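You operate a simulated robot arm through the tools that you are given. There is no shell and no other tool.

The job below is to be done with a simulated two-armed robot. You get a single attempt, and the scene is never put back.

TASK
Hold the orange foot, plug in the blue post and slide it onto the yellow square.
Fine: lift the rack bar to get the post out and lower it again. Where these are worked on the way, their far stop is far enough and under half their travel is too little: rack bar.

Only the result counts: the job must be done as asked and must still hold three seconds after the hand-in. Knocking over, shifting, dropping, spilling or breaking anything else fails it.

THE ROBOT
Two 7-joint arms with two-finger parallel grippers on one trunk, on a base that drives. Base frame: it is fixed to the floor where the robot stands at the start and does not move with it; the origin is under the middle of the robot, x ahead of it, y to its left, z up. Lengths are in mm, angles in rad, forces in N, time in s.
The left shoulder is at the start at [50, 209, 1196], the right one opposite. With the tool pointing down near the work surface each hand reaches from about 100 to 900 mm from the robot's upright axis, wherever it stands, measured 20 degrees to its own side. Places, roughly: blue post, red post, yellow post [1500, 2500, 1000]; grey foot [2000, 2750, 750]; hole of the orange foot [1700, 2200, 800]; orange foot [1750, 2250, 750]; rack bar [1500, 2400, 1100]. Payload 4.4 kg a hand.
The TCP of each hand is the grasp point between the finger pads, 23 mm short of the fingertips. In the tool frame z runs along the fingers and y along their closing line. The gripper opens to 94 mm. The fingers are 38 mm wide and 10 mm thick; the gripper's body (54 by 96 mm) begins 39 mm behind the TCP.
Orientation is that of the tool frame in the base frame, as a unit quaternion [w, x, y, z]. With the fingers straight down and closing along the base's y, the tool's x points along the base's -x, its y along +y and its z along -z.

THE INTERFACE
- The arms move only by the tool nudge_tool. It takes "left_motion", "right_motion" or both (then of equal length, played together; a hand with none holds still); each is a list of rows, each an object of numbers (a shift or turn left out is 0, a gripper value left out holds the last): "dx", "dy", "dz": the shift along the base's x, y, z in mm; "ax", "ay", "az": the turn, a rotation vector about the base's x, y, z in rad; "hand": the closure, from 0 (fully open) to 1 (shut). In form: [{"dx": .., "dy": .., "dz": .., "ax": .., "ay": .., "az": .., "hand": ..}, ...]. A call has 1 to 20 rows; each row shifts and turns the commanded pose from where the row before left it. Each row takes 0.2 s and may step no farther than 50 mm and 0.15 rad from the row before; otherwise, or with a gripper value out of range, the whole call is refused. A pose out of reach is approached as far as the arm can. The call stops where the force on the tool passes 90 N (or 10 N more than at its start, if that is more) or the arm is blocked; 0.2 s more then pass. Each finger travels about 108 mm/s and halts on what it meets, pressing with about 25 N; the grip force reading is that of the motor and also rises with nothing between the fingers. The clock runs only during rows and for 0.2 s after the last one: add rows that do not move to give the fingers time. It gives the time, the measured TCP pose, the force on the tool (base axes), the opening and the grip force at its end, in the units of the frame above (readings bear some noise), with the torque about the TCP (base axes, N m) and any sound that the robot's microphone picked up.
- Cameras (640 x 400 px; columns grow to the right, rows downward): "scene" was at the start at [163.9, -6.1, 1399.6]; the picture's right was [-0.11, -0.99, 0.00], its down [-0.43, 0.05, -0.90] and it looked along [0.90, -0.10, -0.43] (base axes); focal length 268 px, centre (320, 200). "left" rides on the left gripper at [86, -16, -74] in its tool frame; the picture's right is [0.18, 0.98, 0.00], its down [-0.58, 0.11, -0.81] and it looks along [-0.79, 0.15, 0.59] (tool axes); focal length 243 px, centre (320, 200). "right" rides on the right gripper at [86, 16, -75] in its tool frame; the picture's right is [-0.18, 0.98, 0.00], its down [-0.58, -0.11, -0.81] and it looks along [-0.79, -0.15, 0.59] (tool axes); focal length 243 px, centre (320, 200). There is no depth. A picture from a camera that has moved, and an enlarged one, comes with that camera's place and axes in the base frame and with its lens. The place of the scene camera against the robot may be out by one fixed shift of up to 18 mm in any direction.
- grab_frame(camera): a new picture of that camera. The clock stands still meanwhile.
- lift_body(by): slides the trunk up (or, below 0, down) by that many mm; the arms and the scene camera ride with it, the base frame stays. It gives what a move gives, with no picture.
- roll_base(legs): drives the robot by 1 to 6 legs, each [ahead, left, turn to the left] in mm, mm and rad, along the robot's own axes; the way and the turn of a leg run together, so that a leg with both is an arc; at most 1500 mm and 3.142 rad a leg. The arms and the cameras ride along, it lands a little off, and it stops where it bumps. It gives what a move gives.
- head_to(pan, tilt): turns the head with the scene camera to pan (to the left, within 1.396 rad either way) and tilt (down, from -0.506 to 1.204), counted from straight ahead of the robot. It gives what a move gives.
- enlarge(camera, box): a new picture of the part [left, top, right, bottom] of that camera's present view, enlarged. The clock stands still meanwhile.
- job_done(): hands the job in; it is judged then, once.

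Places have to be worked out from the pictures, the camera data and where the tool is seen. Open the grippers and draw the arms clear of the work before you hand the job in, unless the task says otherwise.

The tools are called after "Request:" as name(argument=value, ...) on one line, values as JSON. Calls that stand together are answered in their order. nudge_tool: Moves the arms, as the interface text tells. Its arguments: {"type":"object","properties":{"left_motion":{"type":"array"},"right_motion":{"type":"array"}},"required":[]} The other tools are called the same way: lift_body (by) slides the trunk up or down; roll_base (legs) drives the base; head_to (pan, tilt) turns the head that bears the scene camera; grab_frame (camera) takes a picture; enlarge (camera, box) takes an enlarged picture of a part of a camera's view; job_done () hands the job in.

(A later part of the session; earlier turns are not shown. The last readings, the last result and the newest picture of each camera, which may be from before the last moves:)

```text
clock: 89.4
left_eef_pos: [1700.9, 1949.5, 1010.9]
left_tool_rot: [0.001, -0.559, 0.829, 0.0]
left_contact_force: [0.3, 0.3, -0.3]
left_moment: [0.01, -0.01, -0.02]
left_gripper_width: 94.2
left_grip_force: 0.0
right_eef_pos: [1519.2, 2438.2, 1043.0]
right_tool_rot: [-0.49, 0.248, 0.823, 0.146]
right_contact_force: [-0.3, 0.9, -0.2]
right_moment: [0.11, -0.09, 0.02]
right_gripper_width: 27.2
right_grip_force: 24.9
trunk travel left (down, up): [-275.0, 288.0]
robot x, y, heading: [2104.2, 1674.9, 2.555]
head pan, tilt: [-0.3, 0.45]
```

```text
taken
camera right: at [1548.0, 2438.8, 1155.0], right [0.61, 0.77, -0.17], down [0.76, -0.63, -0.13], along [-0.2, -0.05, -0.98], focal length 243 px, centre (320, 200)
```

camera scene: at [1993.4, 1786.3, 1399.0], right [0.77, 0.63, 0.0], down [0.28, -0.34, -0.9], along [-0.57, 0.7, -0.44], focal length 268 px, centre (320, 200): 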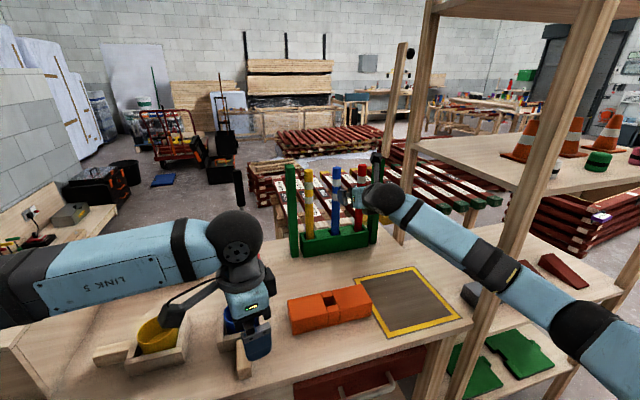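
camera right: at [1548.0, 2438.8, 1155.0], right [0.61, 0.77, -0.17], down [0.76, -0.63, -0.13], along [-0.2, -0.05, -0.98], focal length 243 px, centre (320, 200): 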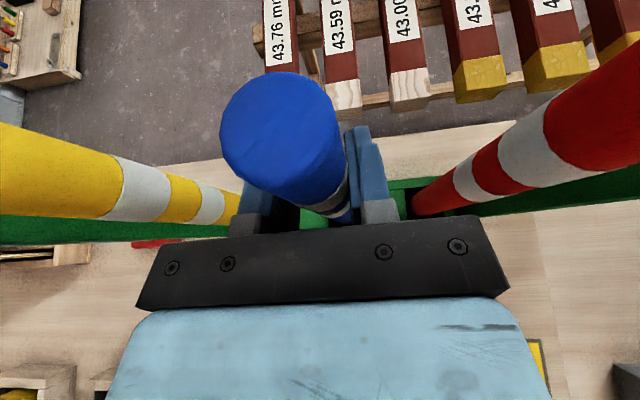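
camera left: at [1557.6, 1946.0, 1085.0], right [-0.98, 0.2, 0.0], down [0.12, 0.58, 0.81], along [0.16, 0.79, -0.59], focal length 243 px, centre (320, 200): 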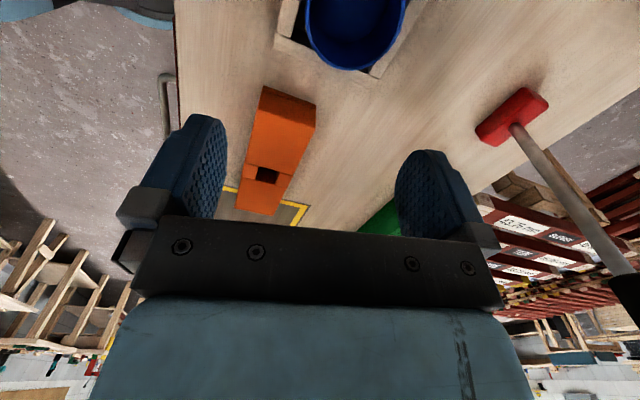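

The post is gripped (27.2 mm thick). I lift it straight up 85 mm out of its socket.

Request:
nudge_tool(right_motion=[{"dz": 8}, {"dz": 10}, {"dz": 10}, {"dz": 10}, {"dz": 10}, {"dz": 10}, {"dz": 10}, {"dz": 10}, {"dz": 7}, {}])

Request:
grab_frame(camera="right")

Request:
enlarge(camera="scene", box=[270, 120, 430, 250])

```text
clock: 91.6
left_eef_pos: [1698.1, 1950.1, 1010.7]
left_tool_rot: [0.001, -0.559, 0.829, 0.0]
left_contact_force: [-0.4, -0.5, -0.1]
left_moment: [0.03, 0.01, 0.01]
left_gripper_width: 94.1
left_grip_force: 0.0
right_eef_pos: [1517.5, 2438.3, 1126.5]
right_tool_rot: [-0.491, 0.247, 0.823, 0.145]
right_contact_force: [-0.4, 0.3, -1.3]
right_moment: [0.0, -0.02, 0.0]
right_gripper_width: 27.0
right_grip_force: 24.5
trunk travel left (down, up): [-275.0, 288.0]
robot x, y, heading: [2101.4, 1674.6, 2.555]
head pan, tilt: [-0.3, 0.45]
```

```text
taken
camera right: at [1546.6, 2439.4, 1239.0], right [0.61, 0.77, -0.17], down [0.76, -0.63, -0.13], along [-0.2, -0.05, -0.98], focal length 243 px, centre (320, 200)
```

right: 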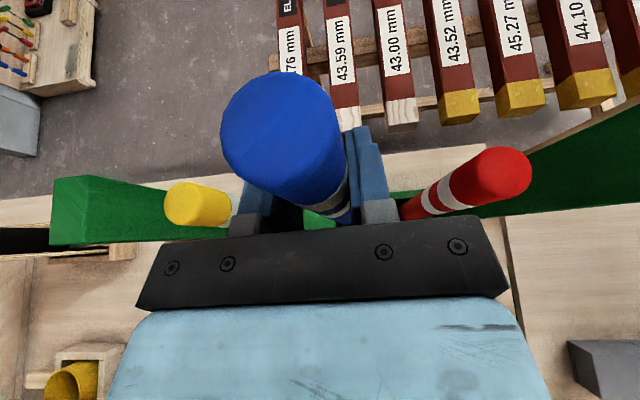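

```text
3.08 times, centred on (350, 185) of scene
camera zoom: at [1993.0, 1786.5, 1399.0], right [0.77, 0.63, 0.0], down [0.28, -0.34, -0.9], along [-0.57, 0.7, -0.44], focal length 826 px, centre (228, 246)
```

zoom: 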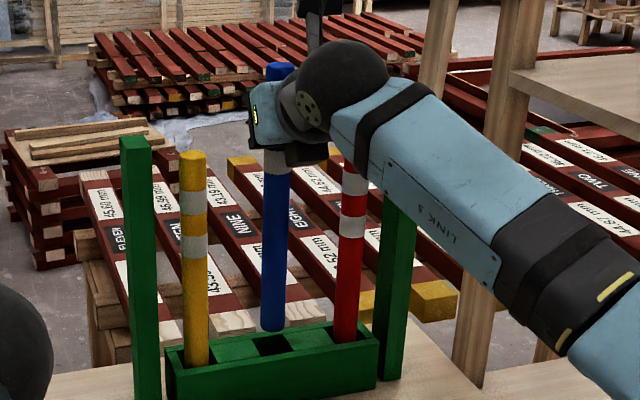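

The post is clear of the rack. I draw it back toward me at the same height, and at the same time turn the left hand by +2.93 rad so it can later hold the foot with its camera on the inner side.

Request:
nudge_tool(right_motion=[{"dx": 20.7, "dy": -14.1}, {"dx": 20.7, "dy": -14.1}, {"dx": 20.7, "dy": -14.1}, {"dx": 20.7, "dy": -14.1}, {"dx": 20.7, "dy": -14.1}, {"dx": 20.7, "dy": -14.1}, {}, {}, {}, {}, {}, {}, {}, {}, {}, {}, {}, {}, {}, {}], left_motion=[{"az": 0.1465}, {"az": 0.1465}, {"az": 0.1465}, {"az": 0.1465}, {"az": 0.1465}, {"az": 0.1465}, {"az": 0.1465}, {"az": 0.1465}, {"az": 0.1465}, {"az": 0.1465}, {"az": 0.1465}, {"az": 0.1465}, {"az": 0.1465}, {"az": 0.1465}, {"az": 0.1465}, {"az": 0.1465}, {"az": 0.1465}, {"az": 0.1465}, {"az": 0.1465}, {"az": 0.1465}])

Request:
grab_frame(camera="scene")

Request:
grab_frame(camera="left")

```text
clock: 95.8
left_eef_pos: [1698.9, 1949.9, 1010.4]
left_tool_rot: [0.001, 0.883, 0.469, -0.001]
left_contact_force: [0.4, -0.4, -0.2]
left_moment: [-0.01, 0.02, 0.03]
left_gripper_width: 94.1
left_grip_force: 0.1
right_eef_pos: [1641.1, 2353.1, 1127.3]
right_tool_rot: [-0.491, 0.247, 0.823, 0.145]
right_contact_force: [0.3, 0.6, -1.4]
right_moment: [0.03, 0.0, -0.02]
right_gripper_width: 27.1
right_grip_force: 24.4
trunk travel left (down, up): [-275.0, 288.0]
robot x, y, heading: [2106.7, 1675.0, 2.554]
head pan, tilt: [-0.3, 0.45]
```

```text
taken
camera scene: at [1993.0, 1786.4, 1399.0], right [0.77, 0.63, 0.0], down [0.28, -0.34, -0.9], along [-0.57, 0.7, -0.44], focal length 268 px, centre (320, 200)
```

scene: 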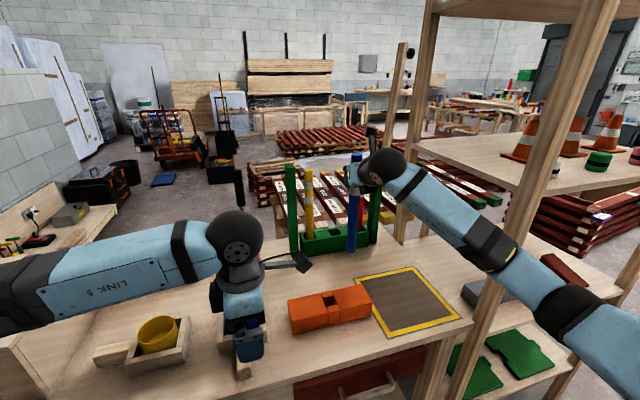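

```text
taken
camera left: at [1734.0, 2029.3, 1084.4], right [0.92, -0.4, 0.0], down [-0.23, -0.54, 0.81], along [-0.32, -0.74, -0.59], focal length 243 px, centre (320, 200)
```

left: 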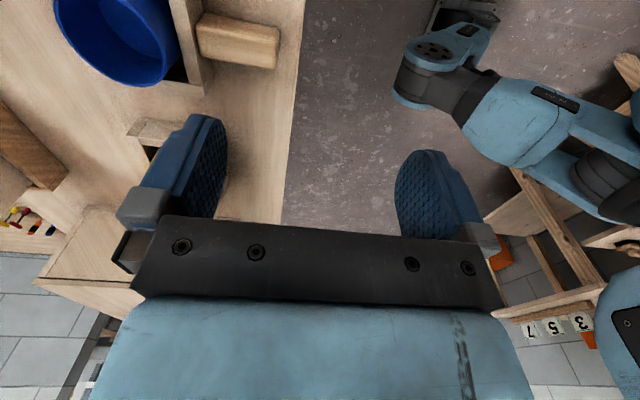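

The left hand turned fully. Before leaning it in, I check the space between the blue cup's tray and the foot's left end.

Request:
enlarge(camera="scene", box=[200, 240, 400, 400])

```text
2.50 times, centred on (300, 320) of scene
camera zoom: at [1993.0, 1786.4, 1399.0], right [0.77, 0.63, 0.0], down [0.28, -0.34, -0.9], along [-0.57, 0.7, -0.44], focal length 671 px, centre (370, -100)
```

zoom: 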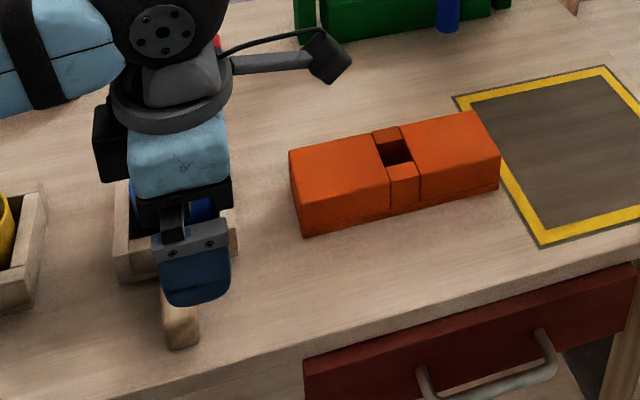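

There is about 67 mm between the tray and the foot, and the leaning hand passes above the tray. I lean the left tool 0.75 rad (body toward the left) and bring it above the foot's left end, fingers open across its width.

Request:
nudge_tool(left_motion=[{"ax": 0.124, "ay": -0.0844}, {"ax": 0.124, "ay": -0.0844}, {"ax": 0.124, "ay": -0.0844}, {"ax": 0.124, "ay": -0.0844}, {"ax": 0.124, "ay": -0.0844}, {"dx": -9.8, "dy": 28.7, "dz": -13.3}, {"dx": -9.8, "dy": 28.7, "dz": -13.3}, {"dx": -9.8, "dy": 28.7, "dz": -13.3}, {"dx": -9.8, "dy": 28.7, "dz": -13.3}, {"dx": -9.8, "dy": 28.7, "dz": -13.3}, {"dx": -9.8, "dy": 28.7, "dz": -13.3}, {}])

Request:
grab_frame(camera="scene")

Request:
grab_frame(camera="left")

```text
clock: 98.4
left_eef_pos: [1639.6, 2122.0, 931.5]
left_tool_rot: [-0.171, 0.823, 0.435, 0.323]
left_contact_force: [0.3, 0.2, 0.4]
left_moment: [-0.02, -0.03, 0.0]
left_gripper_width: 93.9
left_grip_force: 0.0
right_eef_pos: [1641.3, 2354.2, 1127.9]
right_tool_rot: [-0.491, 0.247, 0.823, 0.146]
right_contact_force: [-0.3, 0.6, -1.3]
right_moment: [0.04, -0.03, -0.03]
right_gripper_width: 27.0
right_grip_force: 25.3
trunk travel left (down, up): [-275.0, 288.0]
robot x, y, heading: [2101.2, 1672.0, 2.559]
head pan, tilt: [-0.3, 0.45]
```

```text
taken
camera scene: at [1993.1, 1785.8, 1399.1], right [0.77, 0.63, 0.0], down [0.28, -0.34, -0.9], along [-0.57, 0.7, -0.43], focal length 268 px, centre (320, 200)
```

scene: 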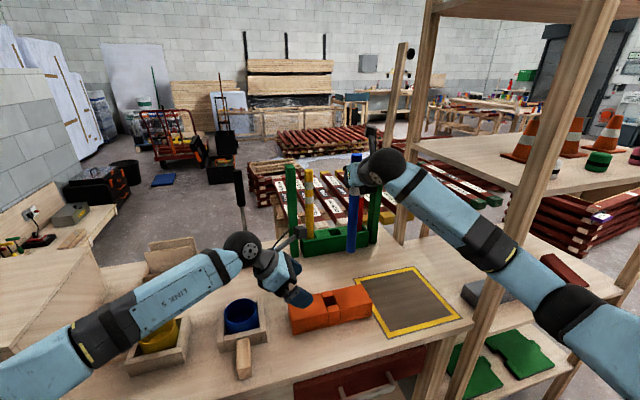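

```text
taken
camera left: at [1633.2, 2141.7, 1044.4], right [0.89, -0.44, 0.12], down [-0.46, -0.87, 0.19], along [0.02, -0.23, -0.97], focal length 243 px, centre (320, 200)
```

left: 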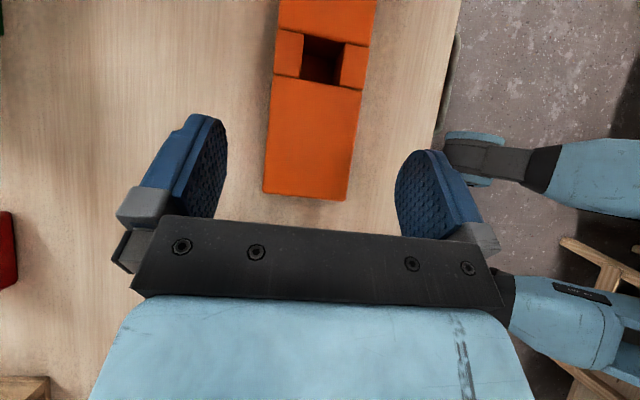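

The left camera now looks almost straight down on the foot and its hole, which is ideal. I enlarge to measure the foot precisely.

Request:
enlarge(camera="left", box=[220, 0, 420, 125])

Request:
enlarge(camera="left", box=[220, 100, 420, 225])

```text
3.20 times, centred on (320, 62) of left
camera zoom: at [1633.2, 2141.7, 1044.4], right [0.89, -0.44, 0.12], down [-0.46, -0.87, 0.19], along [0.02, -0.23, -0.97], focal length 776 px, centre (320, 640)
```

zoom: 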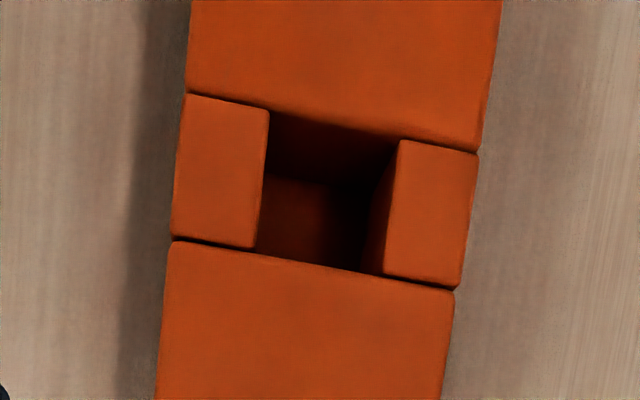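

```text
3.20 times, centred on (320, 162) of left
camera zoom: at [1633.2, 2141.7, 1044.4], right [0.89, -0.44, 0.12], down [-0.46, -0.87, 0.19], along [0.02, -0.23, -0.97], focal length 776 px, centre (320, 320)
```

zoom: 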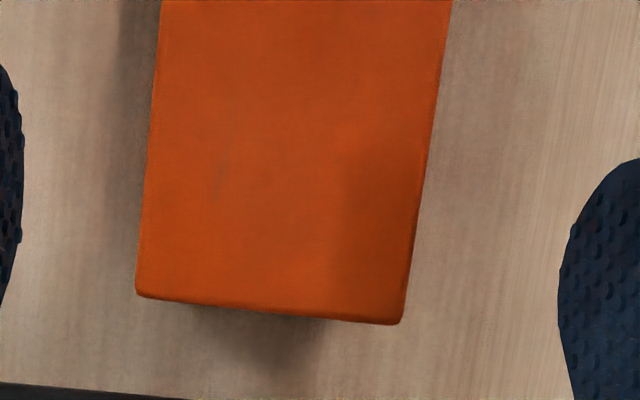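

The hole measures about 30 mm square centred at (1687, 2190), and the post is 27 mm, leaving about 1.5 mm clearance per side. The left fingers straddle the foot well, so I descend to z≈835 with the fingers open.

Request:
nudge_tool(left_motion=[{"dz": -20}, {"dz": -20}, {"dz": -20}, {"dz": -16}, {"dz": -12}, {"dz": -8}, {}])

Request:
grab_frame(camera="left")

Request:
enlarge(camera="scene", box=[200, 220, 400, 360])

```text
clock: 100.0
left_eef_pos: [1640.2, 2122.5, 835.7]
left_tool_rot: [-0.171, 0.822, 0.436, 0.323]
left_contact_force: [0.4, -0.9, 0.0]
left_moment: [0.0, 0.03, -0.03]
left_gripper_width: 94.0
left_grip_force: 0.0
right_eef_pos: [1641.5, 2353.0, 1127.0]
right_tool_rot: [-0.491, 0.248, 0.822, 0.146]
right_contact_force: [1.0, 0.3, -0.7]
right_moment: [0.01, -0.02, -0.01]
right_gripper_width: 27.0
right_grip_force: 25.1
trunk travel left (down, up): [-275.0, 288.0]
robot x, y, heading: [2103.3, 1676.5, 2.559]
head pan, tilt: [-0.3, 0.45]
```

```text
taken
camera left: at [1633.8, 2140.5, 948.1], right [0.89, -0.44, 0.13], down [-0.46, -0.87, 0.2], along [0.02, -0.23, -0.97], focal length 243 px, centre (320, 200)
```

left: 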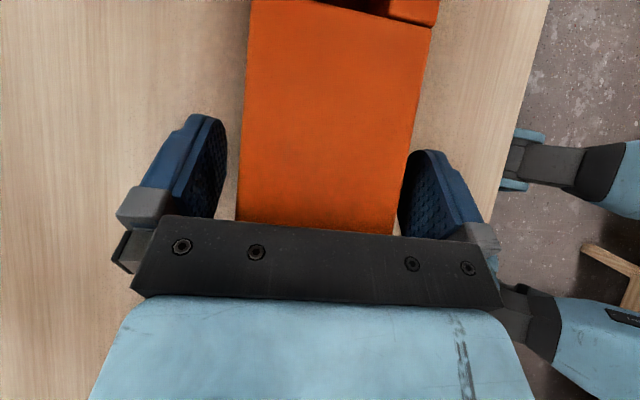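

```text
2.86 times, centred on (300, 290) of scene
camera zoom: at [1993.1, 1786.4, 1399.0], right [0.77, 0.63, 0.0], down [0.28, -0.34, -0.9], along [-0.57, 0.7, -0.44], focal length 767 px, centre (377, -57)
```

zoom: 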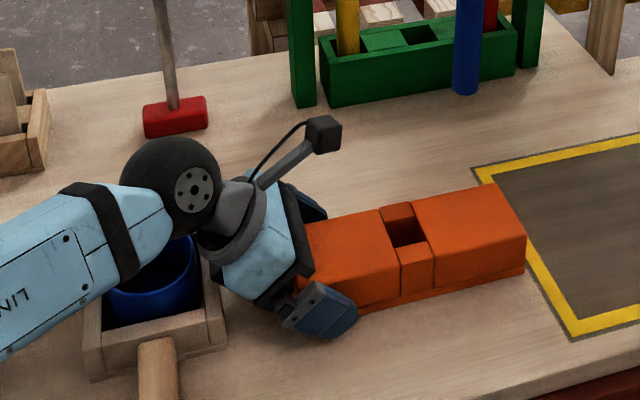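

The left fingers now straddle the foot. I check the whole scene to make sure the left forearm is not touching the cups.

Request:
grab_frame(camera="scene")

Request:
enlarge(camera="scene", box=[0, 200, 300, 400])

```text
taken
camera scene: at [1993.1, 1786.4, 1399.0], right [0.77, 0.63, 0.0], down [0.28, -0.34, -0.9], along [-0.57, 0.7, -0.44], focal length 268 px, centre (320, 200)
```

scene: 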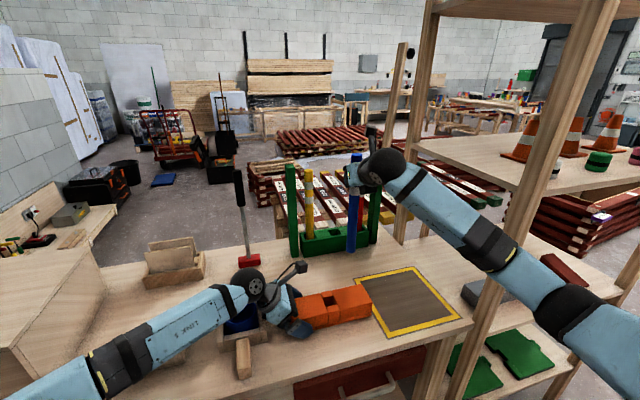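

```text
2.00 times, centred on (150, 300) of scene
camera zoom: at [1993.1, 1786.4, 1399.0], right [0.77, 0.63, 0.0], down [0.28, -0.34, -0.9], along [-0.57, 0.7, -0.44], focal length 537 px, centre (660, 0)
```

zoom: 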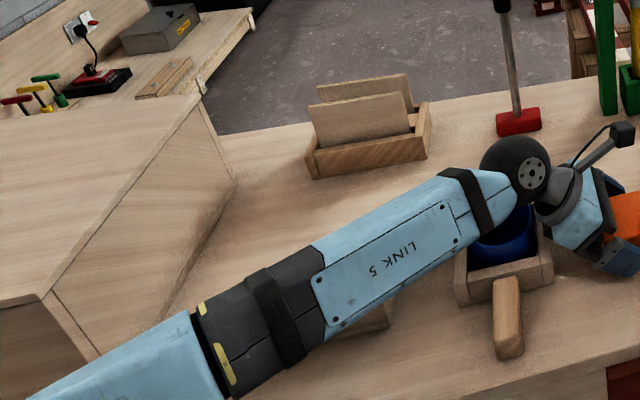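

The left forearm passes above the cups with clearance, nothing has moved. I close the left gripper on the foot to hold it.

Request:
nudge_tool(left_motion=[{"hand": 1}, {}, {}, {}])

Request:
grab_frame(camera="left")

```text
clock: 101.0
left_eef_pos: [1640.7, 2121.8, 835.2]
left_tool_rot: [-0.171, 0.823, 0.435, 0.323]
left_contact_force: [-0.3, 0.6, 0.0]
left_moment: [0.17, -0.17, 0.11]
left_gripper_width: 70.1
left_grip_force: 25.3
right_eef_pos: [1641.7, 2354.8, 1127.3]
right_tool_rot: [-0.491, 0.247, 0.823, 0.145]
right_contact_force: [-0.2, 0.2, -1.4]
right_moment: [-0.02, -0.01, 0.02]
right_gripper_width: 26.9
right_grip_force: 25.5
trunk travel left (down, up): [-275.0, 288.0]
robot x, y, heading: [2102.1, 1674.6, 2.556]
head pan, tilt: [-0.3, 0.45]
```

```text
taken
camera left: at [1633.7, 2140.6, 948.2], right [0.89, -0.44, 0.13], down [-0.46, -0.87, 0.2], along [0.02, -0.23, -0.97], focal length 243 px, centre (320, 200)
```

left: 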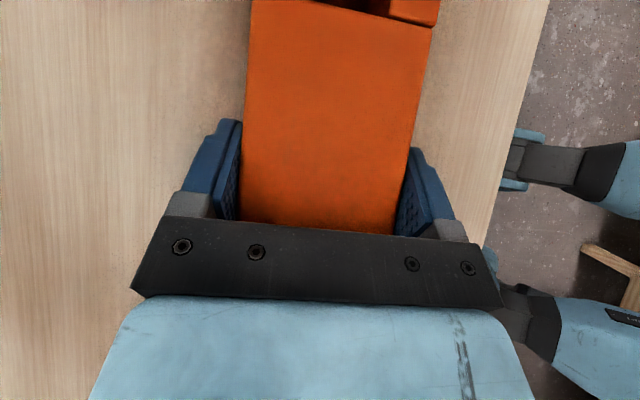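

The foot is held (70 mm wide) with its hole at about (1687, 2190). Now I bring the post over the hole at the present height (post bottom about z 893), watching for reach limits.

Request:
nudge_tool(right_motion=[{"dx": 7, "dy": -23.7}, {"dx": 7, "dy": -23.7}, {"dx": 7, "dy": -23.7}, {"dx": 7, "dy": -23.7}, {"dx": 7, "dy": -23.7}, {"dx": 7, "dy": -23.7}, {"dx": 7, "dy": -23.7}, {}])

Request:
grab_frame(camera="left")

Request:
grab_frame(camera="scene")

```text
clock: 102.8
left_eef_pos: [1641.6, 2122.1, 836.2]
left_tool_rot: [-0.171, 0.822, 0.436, 0.323]
left_contact_force: [0.3, -0.4, 0.0]
left_moment: [0.08, -0.06, -0.05]
left_gripper_width: 69.7
left_grip_force: 24.9
right_eef_pos: [1690.2, 2188.3, 1127.6]
right_tool_rot: [-0.491, 0.248, 0.823, 0.145]
right_contact_force: [-0.2, 0.2, -0.8]
right_moment: [-0.01, -0.01, 0.0]
right_gripper_width: 26.8
right_grip_force: 25.0
trunk travel left (down, up): [-275.0, 288.0]
robot x, y, heading: [2104.2, 1672.2, 2.556]
head pan, tilt: [-0.3, 0.45]
```

```text
taken
camera left: at [1633.9, 2140.6, 948.1], right [0.89, -0.44, 0.13], down [-0.46, -0.87, 0.2], along [0.02, -0.23, -0.97], focal length 243 px, centre (320, 200)
```

left: 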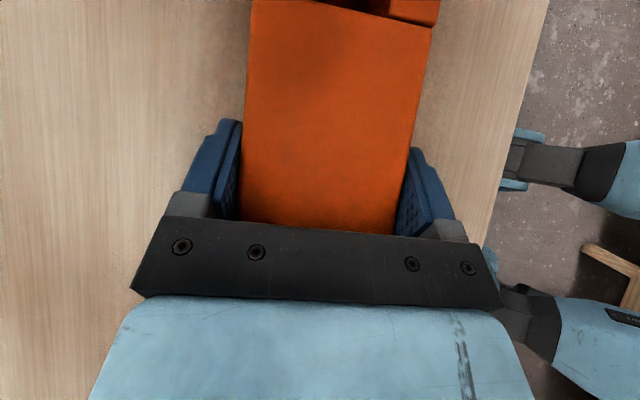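

```text
taken
camera scene: at [1993.0, 1786.5, 1399.0], right [0.77, 0.63, 0.0], down [0.28, -0.34, -0.9], along [-0.57, 0.7, -0.44], focal length 268 px, centre (320, 200)
```

scene: 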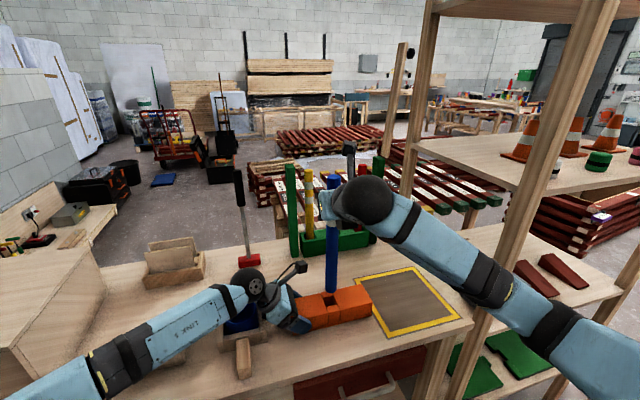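

No reach problems; the post hangs above the hole. I enlarge the scene view around the post bottom and hole to judge alignment.

Request:
enlarge(camera="scene", box=[280, 250, 380, 330])

Request:
grab_frame(camera="right")

```text
5.00 times, centred on (330, 290) of scene
camera zoom: at [1993.0, 1786.5, 1399.0], right [0.77, 0.63, 0.0], down [0.28, -0.34, -0.9], along [-0.57, 0.7, -0.44], focal length 1342 px, centre (270, -250)
```

zoom: 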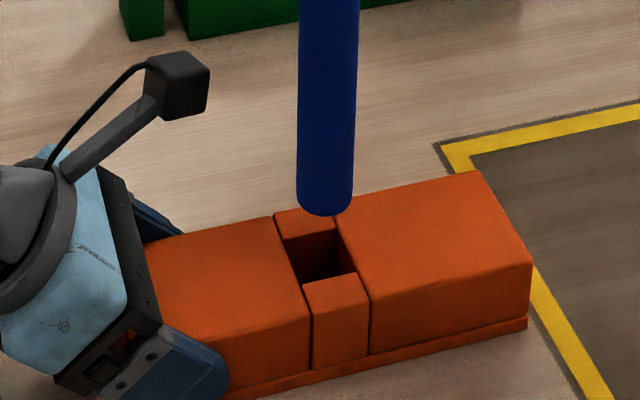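

```text
taken
camera right: at [1720.1, 2189.9, 1240.3], right [0.61, 0.77, -0.17], down [0.76, -0.63, -0.13], along [-0.2, -0.05, -0.98], focal length 243 px, centre (320, 200)
```

right: 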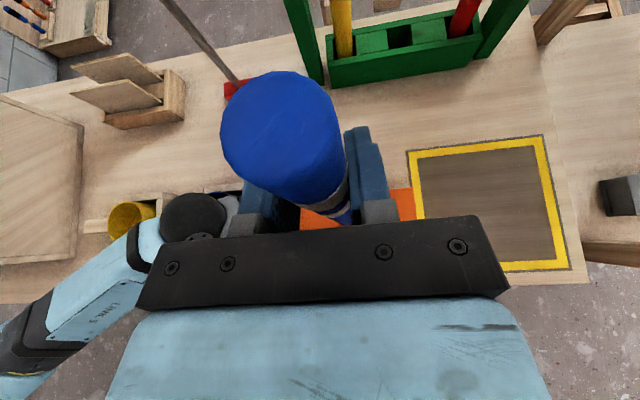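

The post is roughly over the hole; from the wrist view the post axis sits practically at the tool centre. I shift by about 3.6 mm toward the rack and lower 35 mm so the post's bottom is just above the hole, to compare them at equal depth.

Request:
nudge_tool(right_motion=[{"dx": -1.9, "dy": 0.4, "dz": -9}, {"dx": -2, "dy": 0.3, "dz": -9}, {"dz": -9}, {"dz": -8}, {}])

Request:
enlarge(camera="scene", box=[290, 260, 370, 320])

Request:
enlarge(camera="left", box=[280, 0, 480, 100])

```text
clock: 104.0
left_eef_pos: [1640.4, 2122.3, 833.9]
left_tool_rot: [-0.171, 0.823, 0.436, 0.323]
left_contact_force: [-0.6, 0.4, 0.1]
left_moment: [0.05, -0.06, -0.06]
left_gripper_width: 69.7
left_grip_force: 25.1
right_eef_pos: [1686.7, 2189.6, 1090.9]
right_tool_rot: [-0.491, 0.247, 0.822, 0.146]
right_contact_force: [-0.6, -0.1, -1.2]
right_moment: [0.0, 0.01, 0.02]
right_gripper_width: 26.8
right_grip_force: 25.7
trunk travel left (down, up): [-275.0, 288.0]
robot x, y, heading: [2104.2, 1673.9, 2.557]
head pan, tilt: [-0.3, 0.45]
```

```text
6.67 times, centred on (330, 290) of scene
camera zoom: at [1993.0, 1786.5, 1399.0], right [0.77, 0.63, 0.0], down [0.28, -0.34, -0.9], along [-0.57, 0.7, -0.44], focal length 1789 px, centre (253, -400)
```

zoom: 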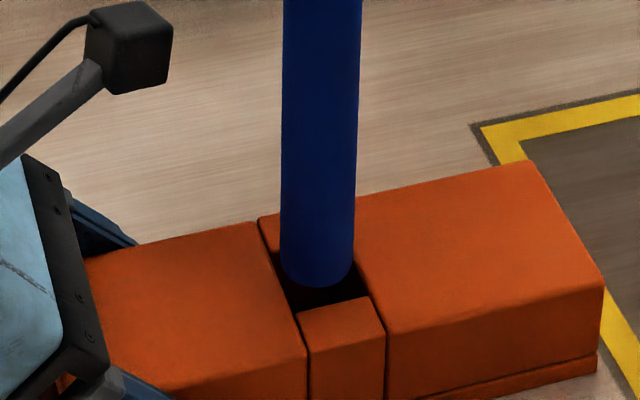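

```text
3.20 times, centred on (380, 50) of left
camera zoom: at [1633.8, 2140.6, 948.1], right [0.89, -0.44, 0.13], down [-0.46, -0.87, 0.2], along [0.02, -0.23, -0.97], focal length 776 px, centre (128, 680)
```

zoom: 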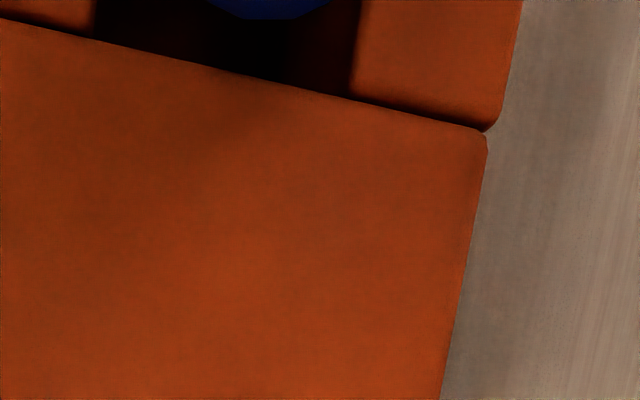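

The post's bottom is nearly centred over the hole (within about 1–1.5 mm in this view). I lower it a few millimetres at a time, watching the force.

Request:
nudge_tool(right_motion=[{"dx": 0.3, "dy": 0.3, "dz": -3}, {"dz": -3}, {"dz": -2}, {}])

Request:
enlarge(camera="scene", box=[290, 260, 370, 320])

Request:
enlarge(camera="left", box=[280, 0, 480, 100])

```text
clock: 105.0
left_eef_pos: [1641.2, 2121.4, 834.9]
left_tool_rot: [-0.171, 0.822, 0.435, 0.324]
left_contact_force: [0.6, 0.7, 0.6]
left_moment: [0.04, -0.02, -0.04]
left_gripper_width: 69.5
left_grip_force: 25.0
right_eef_pos: [1689.0, 2190.6, 1084.0]
right_tool_rot: [-0.491, 0.247, 0.823, 0.146]
right_contact_force: [0.2, -0.2, -0.4]
right_moment: [0.0, 0.0, 0.02]
right_gripper_width: 26.9
right_grip_force: 24.9
trunk travel left (down, up): [-275.0, 288.0]
robot x, y, heading: [2102.4, 1676.2, 2.557]
head pan, tilt: [-0.3, 0.45]
```

```text
6.67 times, centred on (330, 290) of scene
camera zoom: at [1993.0, 1786.5, 1399.0], right [0.77, 0.63, 0.0], down [0.28, -0.34, -0.9], along [-0.57, 0.7, -0.44], focal length 1789 px, centre (253, -400)
```

zoom: 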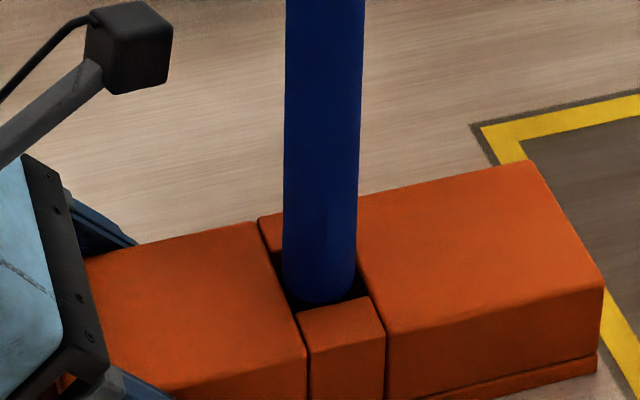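

```text
3.20 times, centred on (380, 50) of left
camera zoom: at [1633.8, 2140.6, 948.1], right [0.89, -0.44, 0.13], down [-0.46, -0.87, 0.2], along [0.02, -0.23, -0.97], focal length 776 px, centre (128, 680)
```

zoom: 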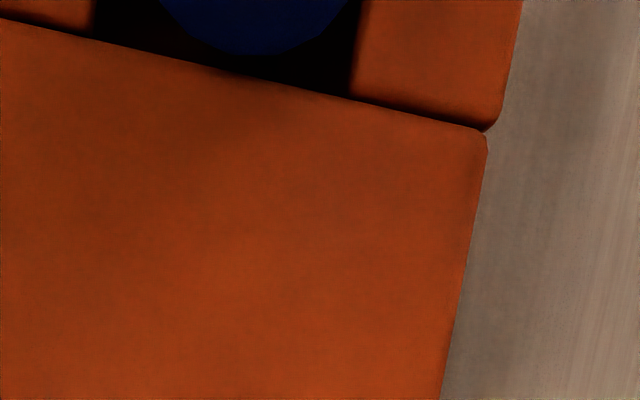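

Both views put the post bottom right at the hole mouth, within about 1 mm of centre. I continue down in small steps with a 0.5 mm correction toward the rack.

Request:
nudge_tool(right_motion=[{"dx": -0.5, "dy": 0.2, "dz": -2}, {"dz": -2}, {"dz": -2}, {}])

Request:
enlarge(camera="scene", box=[290, 260, 370, 320])

Request:
enlarge(camera="left", box=[280, 0, 480, 100])

```text
clock: 106.0
left_eef_pos: [1640.9, 2122.0, 835.1]
left_tool_rot: [-0.17, 0.823, 0.435, 0.323]
left_contact_force: [-0.5, -0.4, 0.0]
left_moment: [0.08, 0.01, -0.04]
left_gripper_width: 69.9
left_grip_force: 25.0
right_eef_pos: [1688.7, 2190.3, 1076.5]
right_tool_rot: [-0.491, 0.248, 0.822, 0.146]
right_contact_force: [0.0, 0.8, -0.2]
right_moment: [0.02, -0.02, -0.03]
right_gripper_width: 27.3
right_grip_force: 25.2
trunk travel left (down, up): [-275.0, 288.0]
robot x, y, heading: [2098.5, 1673.2, 2.557]
head pan, tilt: [-0.3, 0.45]
```

```text
6.67 times, centred on (330, 290) of scene
camera zoom: at [1993.0, 1786.5, 1399.0], right [0.77, 0.63, 0.0], down [0.28, -0.34, -0.9], along [-0.57, 0.7, -0.44], focal length 1789 px, centre (253, -400)
```

zoom: 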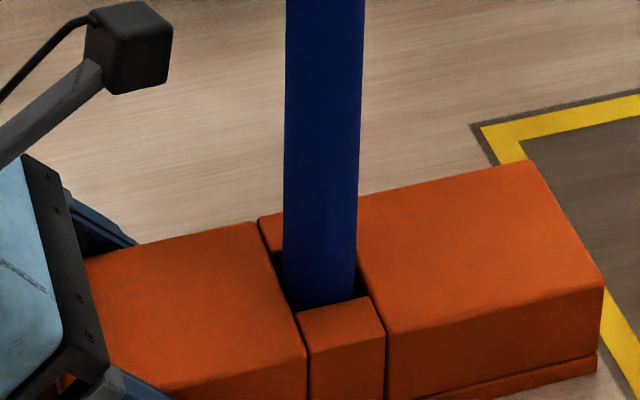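

```text
3.20 times, centred on (380, 50) of left
camera zoom: at [1633.8, 2140.6, 948.1], right [0.89, -0.44, 0.13], down [-0.46, -0.87, 0.2], along [0.02, -0.23, -0.97], focal length 776 px, centre (128, 680)
```

zoom: 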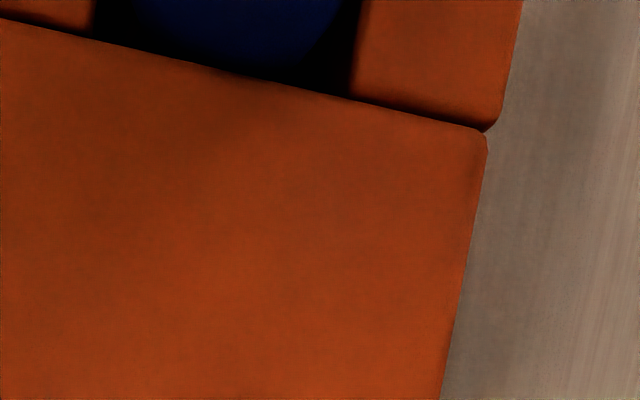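

The post's bottom has entered the hole with no force. I lower it farther in small steps.

Request:
nudge_tool(right_motion=[{"dz": -3}, {"dz": -3}, {"dz": -3}, {"dz": -3}, {"dz": -3}, {}])

Request:
enlarge(camera="scene", box=[290, 260, 370, 320])

```text
clock: 107.4
left_eef_pos: [1640.9, 2122.3, 836.1]
left_tool_rot: [-0.171, 0.823, 0.435, 0.323]
left_contact_force: [-0.1, 0.3, 0.3]
left_moment: [0.06, 0.01, -0.02]
left_gripper_width: 70.1
left_grip_force: 25.0
right_eef_pos: [1686.4, 2190.2, 1063.0]
right_tool_rot: [-0.491, 0.248, 0.822, 0.146]
right_contact_force: [-0.5, 0.0, -0.5]
right_moment: [0.0, 0.0, -0.01]
right_gripper_width: 27.1
right_grip_force: 24.8
trunk travel left (down, up): [-275.0, 288.0]
robot x, y, heading: [2103.6, 1675.1, 2.557]
head pan, tilt: [-0.3, 0.45]
```

```text
6.67 times, centred on (330, 290) of scene
camera zoom: at [1993.0, 1786.5, 1399.0], right [0.77, 0.63, 0.0], down [0.28, -0.34, -0.9], along [-0.57, 0.7, -0.44], focal length 1789 px, centre (253, -400)
```

zoom: 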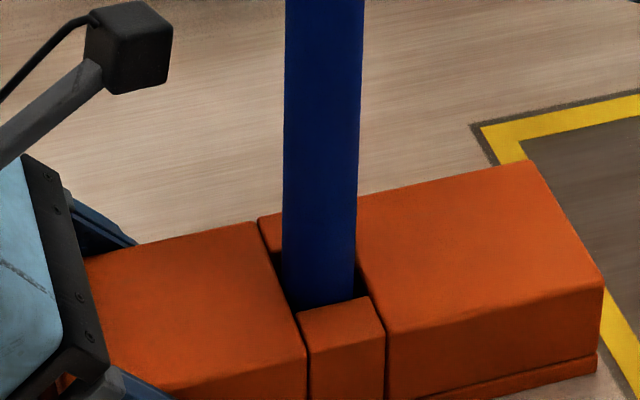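

It goes in freely (z now 1063, no force). I continue down toward the bottom of the hole.

Request:
nudge_tool(right_motion=[{"dz": -3}, {"dz": -3}, {"dz": -3}, {"dz": -3}, {"dz": -3}, {}])

```text
clock: 108.8
left_eef_pos: [1640.4, 2121.2, 835.0]
left_tool_rot: [-0.172, 0.822, 0.436, 0.323]
left_contact_force: [0.5, -0.6, 0.0]
left_moment: [0.1, 0.01, -0.02]
left_gripper_width: 69.8
left_grip_force: 25.2
right_eef_pos: [1687.6, 2190.3, 1047.2]
right_tool_rot: [-0.491, 0.246, 0.823, 0.145]
right_contact_force: [-0.3, -0.3, -0.3]
right_moment: [0.04, 0.0, 0.0]
right_gripper_width: 26.9
right_grip_force: 24.7
trunk travel left (down, up): [-275.0, 288.0]
robot x, y, heading: [2098.9, 1675.2, 2.562]
head pan, tilt: [-0.3, 0.45]
```

Still free at z 1047. I go on in 2 mm steps, watching for contact with the bottom.

Request:
nudge_tool(right_motion=[{"dz": -2}, {"dz": -2}, {"dz": -2}, {}])

```text
clock: 109.8
left_eef_pos: [1640.8, 2121.2, 835.5]
left_tool_rot: [-0.171, 0.823, 0.436, 0.322]
left_contact_force: [-0.2, 5.4, -9.1]
left_moment: [0.1, -0.11, 0.7]
left_gripper_width: 69.8
left_grip_force: 24.6
right_eef_pos: [1687.3, 2189.0, 1043.5]
right_tool_rot: [-0.492, 0.248, 0.821, 0.146]
right_contact_force: [-1.9, -1.0, 21.3]
right_moment: [-0.2, 0.27, -0.02]
right_gripper_width: 26.6
right_grip_force: 25.1
trunk travel left (down, up): [-275.0, 288.0]
robot x, y, heading: [2102.3, 1675.8, 2.554]
head pan, tilt: [-0.3, 0.45]
```

Contact with the hole's bottom: 21 N upward at z 1043.5, about 40 mm deep. I press 2 mm more to see that it is really seated and not just sticking.

Request:
nudge_tool(right_motion=[{"dz": -1.5}, {"dz": -1.5}, {}])

Request:
enlarge(camera="scene", box=[280, 180, 400, 330])

```text
clock: 110.6
left_eef_pos: [1641.7, 2120.8, 835.1]
left_tool_rot: [-0.171, 0.823, 0.435, 0.322]
left_contact_force: [-0.7, 1.0, -9.6]
left_moment: [-0.16, -0.09, 0.2]
left_gripper_width: 70.0
left_grip_force: 24.5
right_eef_pos: [1688.4, 2188.5, 1040.0]
right_tool_rot: [-0.491, 0.247, 0.822, 0.145]
right_contact_force: [-0.2, -0.4, 19.9]
right_moment: [-0.03, -0.13, 0.0]
right_gripper_width: 26.9
right_grip_force: 25.1
trunk travel left (down, up): [-275.0, 288.0]
robot x, y, heading: [2102.4, 1675.6, 2.556]
head pan, tilt: [-0.3, 0.45]
```

```text
2.67 times, centred on (340, 255) of scene
camera zoom: at [1993.5, 1785.7, 1399.1], right [0.77, 0.63, 0.0], down [0.28, -0.34, -0.9], along [-0.57, 0.7, -0.43], focal length 715 px, centre (267, 53)
```

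zoom: 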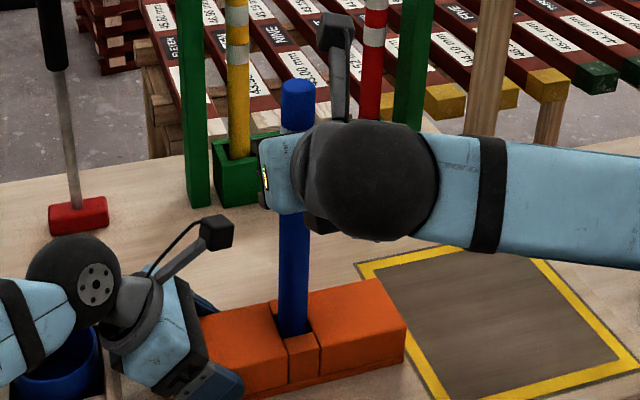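

The reading stays at 20 N while the hand slips slightly on the post, so the post is seated on the hole's bottom (about 40 mm deep). I relieve the pressure and open the right gripper, then raise it straight up clear of the post.

Request:
nudge_tool(right_motion=[{"dz": 2}, {"hand": 0}, {}, {}, {}])

Request:
enlarge(camera="scene", box=[280, 180, 400, 330])

Request:
grab_frame(camera="right")

```text
clock: 111.8
left_eef_pos: [1640.6, 2122.4, 834.9]
left_tool_rot: [-0.171, 0.823, 0.435, 0.324]
left_contact_force: [0.9, 1.0, -0.2]
left_moment: [-0.29, 0.17, 0.0]
left_gripper_width: 69.9
left_grip_force: 24.7
right_eef_pos: [1688.6, 2189.5, 1040.2]
right_tool_rot: [-0.491, 0.248, 0.823, 0.146]
right_contact_force: [0.2, 0.5, 0.1]
right_moment: [0.01, -0.02, -0.01]
right_gripper_width: 93.9
right_grip_force: 0.0
trunk travel left (down, up): [-275.0, 288.0]
robot x, y, heading: [2104.0, 1671.2, 2.557]
head pan, tilt: [-0.3, 0.45]
```

```text
2.67 times, centred on (340, 255) of scene
camera zoom: at [1992.9, 1786.6, 1399.0], right [0.77, 0.63, 0.0], down [0.28, -0.34, -0.9], along [-0.57, 0.7, -0.44], focal length 715 px, centre (267, 53)
```

zoom: 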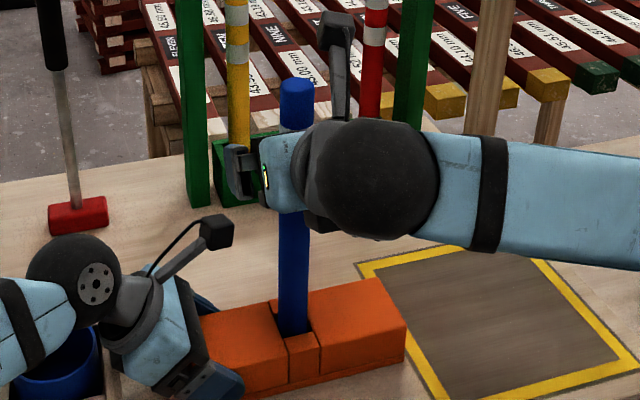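

```text
taken
camera right: at [1717.0, 2190.2, 1153.0], right [0.61, 0.77, -0.17], down [0.76, -0.63, -0.13], along [-0.2, -0.05, -0.98], focal length 243 px, centre (320, 200)
```

right: 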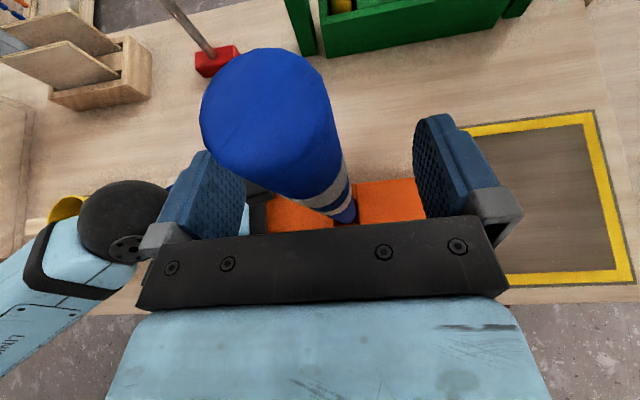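

The post stands on its own in the foot. I raise the open right hand straight up off it.

Request:
nudge_tool(right_motion=[{"dz": 8}, {"dz": 12}, {"dz": 14}, {"dz": 14}, {"dz": 14}, {"dz": 14}, {"dz": 14}, {"dz": 14}, {"dz": 14}, {}])

Request:
grab_frame(camera="scene")

Request:
grab_frame(camera="right")

```text
clock: 114.0
left_eef_pos: [1640.4, 2121.2, 834.9]
left_tool_rot: [-0.172, 0.823, 0.436, 0.323]
left_contact_force: [0.1, 0.4, -0.2]
left_moment: [-0.18, 0.14, 0.02]
left_gripper_width: 70.0
left_grip_force: 24.9
right_eef_pos: [1687.8, 2188.6, 1157.5]
right_tool_rot: [-0.491, 0.247, 0.823, 0.145]
right_contact_force: [0.1, 0.4, 0.7]
right_moment: [0.01, 0.0, -0.01]
right_gripper_width: 94.1
right_grip_force: 0.1
trunk travel left (down, up): [-275.0, 288.0]
robot x, y, heading: [2102.7, 1676.5, 2.557]
head pan, tilt: [-0.3, 0.45]
```

```text
taken
camera scene: at [1993.0, 1786.4, 1399.0], right [0.77, 0.63, 0.0], down [0.28, -0.34, -0.9], along [-0.57, 0.7, -0.44], focal length 268 px, centre (320, 200)
```

scene: 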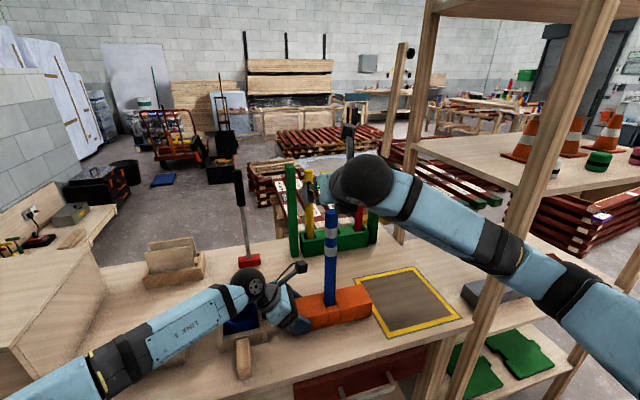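

```text
taken
camera right: at [1715.9, 2190.0, 1271.1], right [0.61, 0.77, -0.17], down [0.76, -0.63, -0.13], along [-0.2, -0.05, -0.98], focal length 243 px, centre (320, 200)
```

right: 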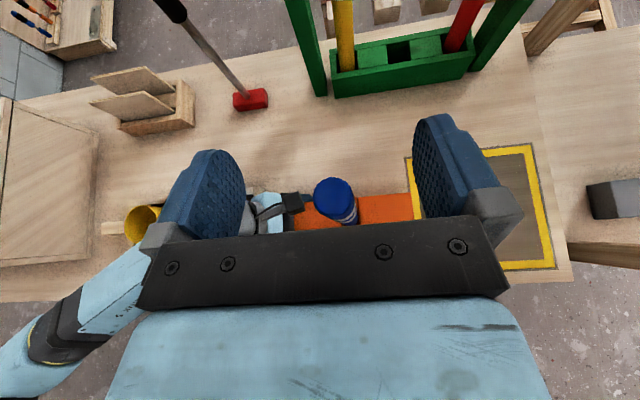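

The right hand is clear above the post, and the post stands straight. I enlarge the raised bar to determine its present angle before lowering it.

Request:
enlarge(camera="scene", box=[330, 20, 450, 180])

```text
2.50 times, centred on (390, 100) of scene
camera zoom: at [1993.0, 1786.4, 1399.0], right [0.77, 0.63, 0.0], down [0.28, -0.34, -0.9], along [-0.57, 0.7, -0.44], focal length 671 px, centre (145, 450)
```

zoom: 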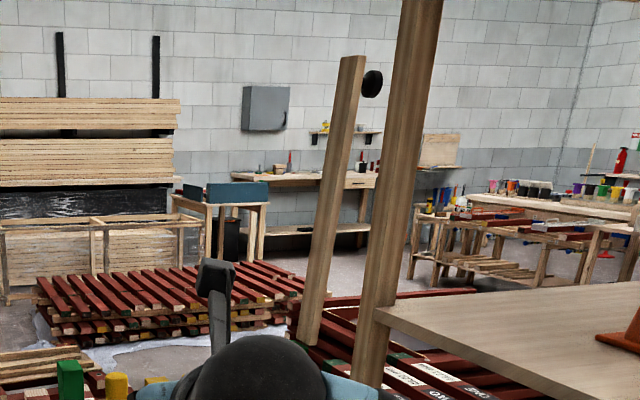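

The bar rests just past vertical (hinge near u 3031, z 1136 in bench coordinates), so I must pull it back left and let it down under control. I bring the open right hand up and over in front of the raised bar.

Request:
nudge_tool(right_motion=[{"dz": 30}, {"dx": 2.7, "dy": 36, "dz": 17, "ax": 0.0098, "ay": 0.0148}, {"dx": 2.7, "dy": 36, "dz": 17, "ax": 0.0098, "ay": 0.0148}, {"dx": 2.7, "dy": 36, "dz": 17, "ax": 0.0098, "ay": 0.0148}, {"dx": 2.7, "dy": 36, "dz": 17, "ax": 0.0098, "ay": 0.0148}, {"dx": 2.7, "dy": 36, "dz": 17, "ax": 0.0098, "ay": 0.0148}, {"dx": 2.7, "dy": 36, "dz": 17, "ax": 0.0098, "ay": 0.0148}, {"dx": 2.7, "dy": 36, "dz": 17, "ax": 0.0098, "ay": 0.0148}, {"dx": 2.7, "dy": 36, "dz": 17, "ax": 0.0098, "ay": 0.0148}, {"dx": 2.7, "dy": 36, "dz": 14, "ax": 0.0098, "ay": 0.0148}, {}])

Request:
grab_frame(camera="right")

Request:
grab_frame(camera="scene")

```text
clock: 116.4
left_eef_pos: [1640.3, 2122.4, 834.8]
left_tool_rot: [-0.171, 0.823, 0.436, 0.323]
left_contact_force: [-0.2, -0.2, 0.9]
left_moment: [0.06, 0.01, 0.01]
left_gripper_width: 69.8
left_grip_force: 24.7
right_eef_pos: [1711.2, 2513.5, 1339.5]
right_tool_rot: [-0.555, 0.236, 0.781, 0.165]
right_contact_force: [-0.3, -0.1, 0.4]
right_moment: [0.0, 0.04, 0.0]
right_gripper_width: 94.1
right_grip_force: 0.1
trunk travel left (down, up): [-275.0, 288.0]
robot x, y, heading: [2099.7, 1672.6, 2.559]
head pan, tilt: [-0.3, 0.45]
```

```text
taken
camera right: at [1753.9, 2504.6, 1446.9], right [0.59, 0.79, -0.18], down [0.74, -0.62, -0.28], along [-0.33, 0.04, -0.94], focal length 243 px, centre (320, 200)
```

right: 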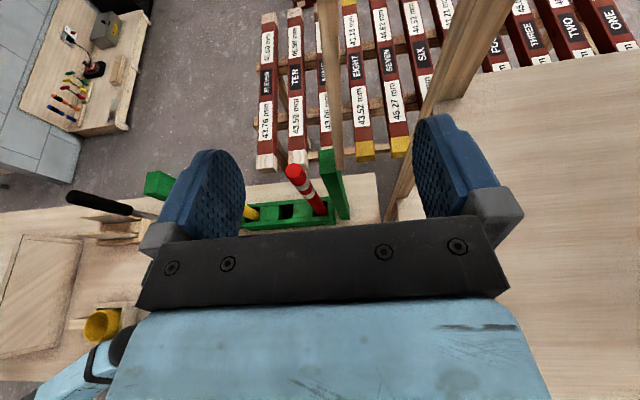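

```text
taken
camera scene: at [1993.0, 1786.5, 1399.0], right [0.77, 0.63, 0.0], down [0.28, -0.34, -0.9], along [-0.57, 0.7, -0.44], focal length 268 px, centre (320, 200)
```

scene: 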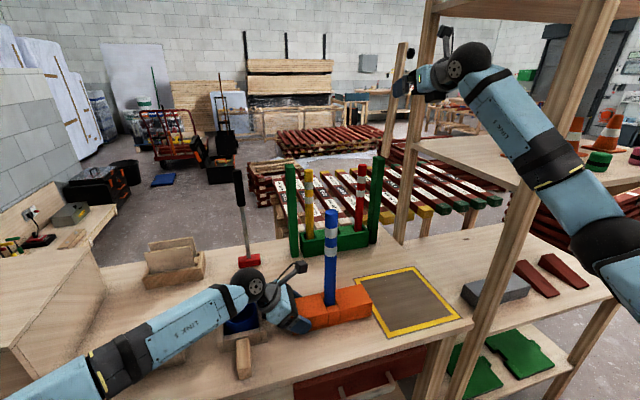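

The bar stands centred between the open fingers as seen by the right camera. I move forward so the fingers flank the bar, then narrow the gap to about 50 mm as a loose cage.

Request:
nudge_tool(right_motion=[{"dx": -17.5, "dy": 11.9}, {"dx": -17.5, "dy": 11.9}, {"dx": -17.5, "dy": 11.9}, {"dx": -17.5, "dy": 11.9}, {"dx": -17.5, "dy": 11.9}, {}])

Request:
grab_frame(camera="right")

Request:
enlarge(camera="scene", box=[330, 20, 490, 180])

```text
clock: 117.8
left_eef_pos: [1639.8, 2122.5, 834.8]
left_tool_rot: [-0.171, 0.823, 0.435, 0.323]
left_contact_force: [0.5, 0.9, 0.2]
left_moment: [0.09, 0.0, 0.01]
left_gripper_width: 69.8
left_grip_force: 25.1
right_eef_pos: [1624.7, 2572.9, 1337.6]
right_tool_rot: [-0.556, 0.235, 0.78, 0.165]
right_contact_force: [0.1, -0.5, -0.7]
right_moment: [0.03, -0.01, 0.0]
right_gripper_width: 94.0
right_grip_force: 0.0
trunk travel left (down, up): [-275.0, 288.0]
robot x, y, heading: [2104.7, 1673.7, 2.556]
head pan, tilt: [-0.3, 0.45]
```

```text
taken
camera right: at [1668.1, 2564.1, 1445.7], right [0.59, 0.79, -0.18], down [0.74, -0.62, -0.28], along [-0.33, 0.04, -0.94], focal length 243 px, centre (320, 200)
```

right: 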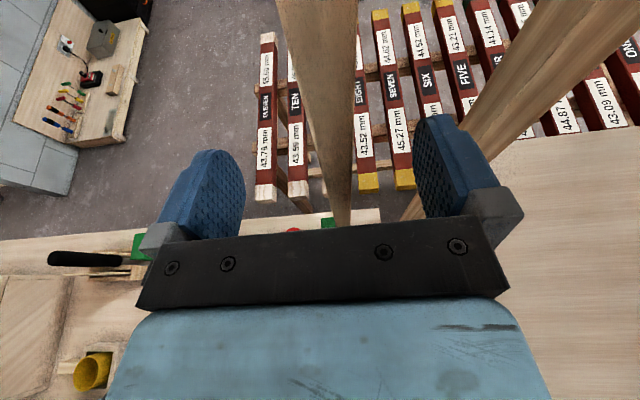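

```text
2.50 times, centred on (410, 100) of scene
camera zoom: at [1993.2, 1786.5, 1399.0], right [0.77, 0.63, 0.0], down [0.28, -0.34, -0.9], along [-0.57, 0.7, -0.44], focal length 671 px, centre (95, 450)
```

zoom: 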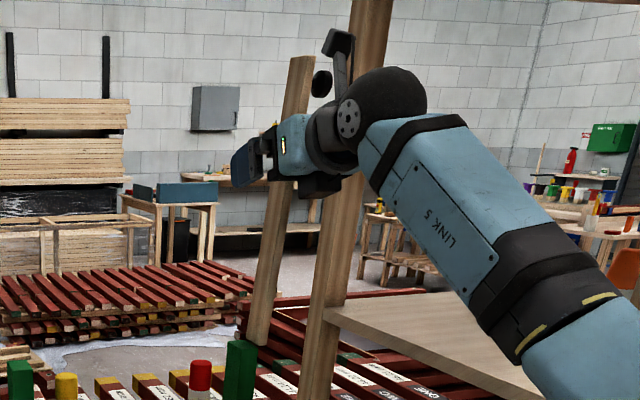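

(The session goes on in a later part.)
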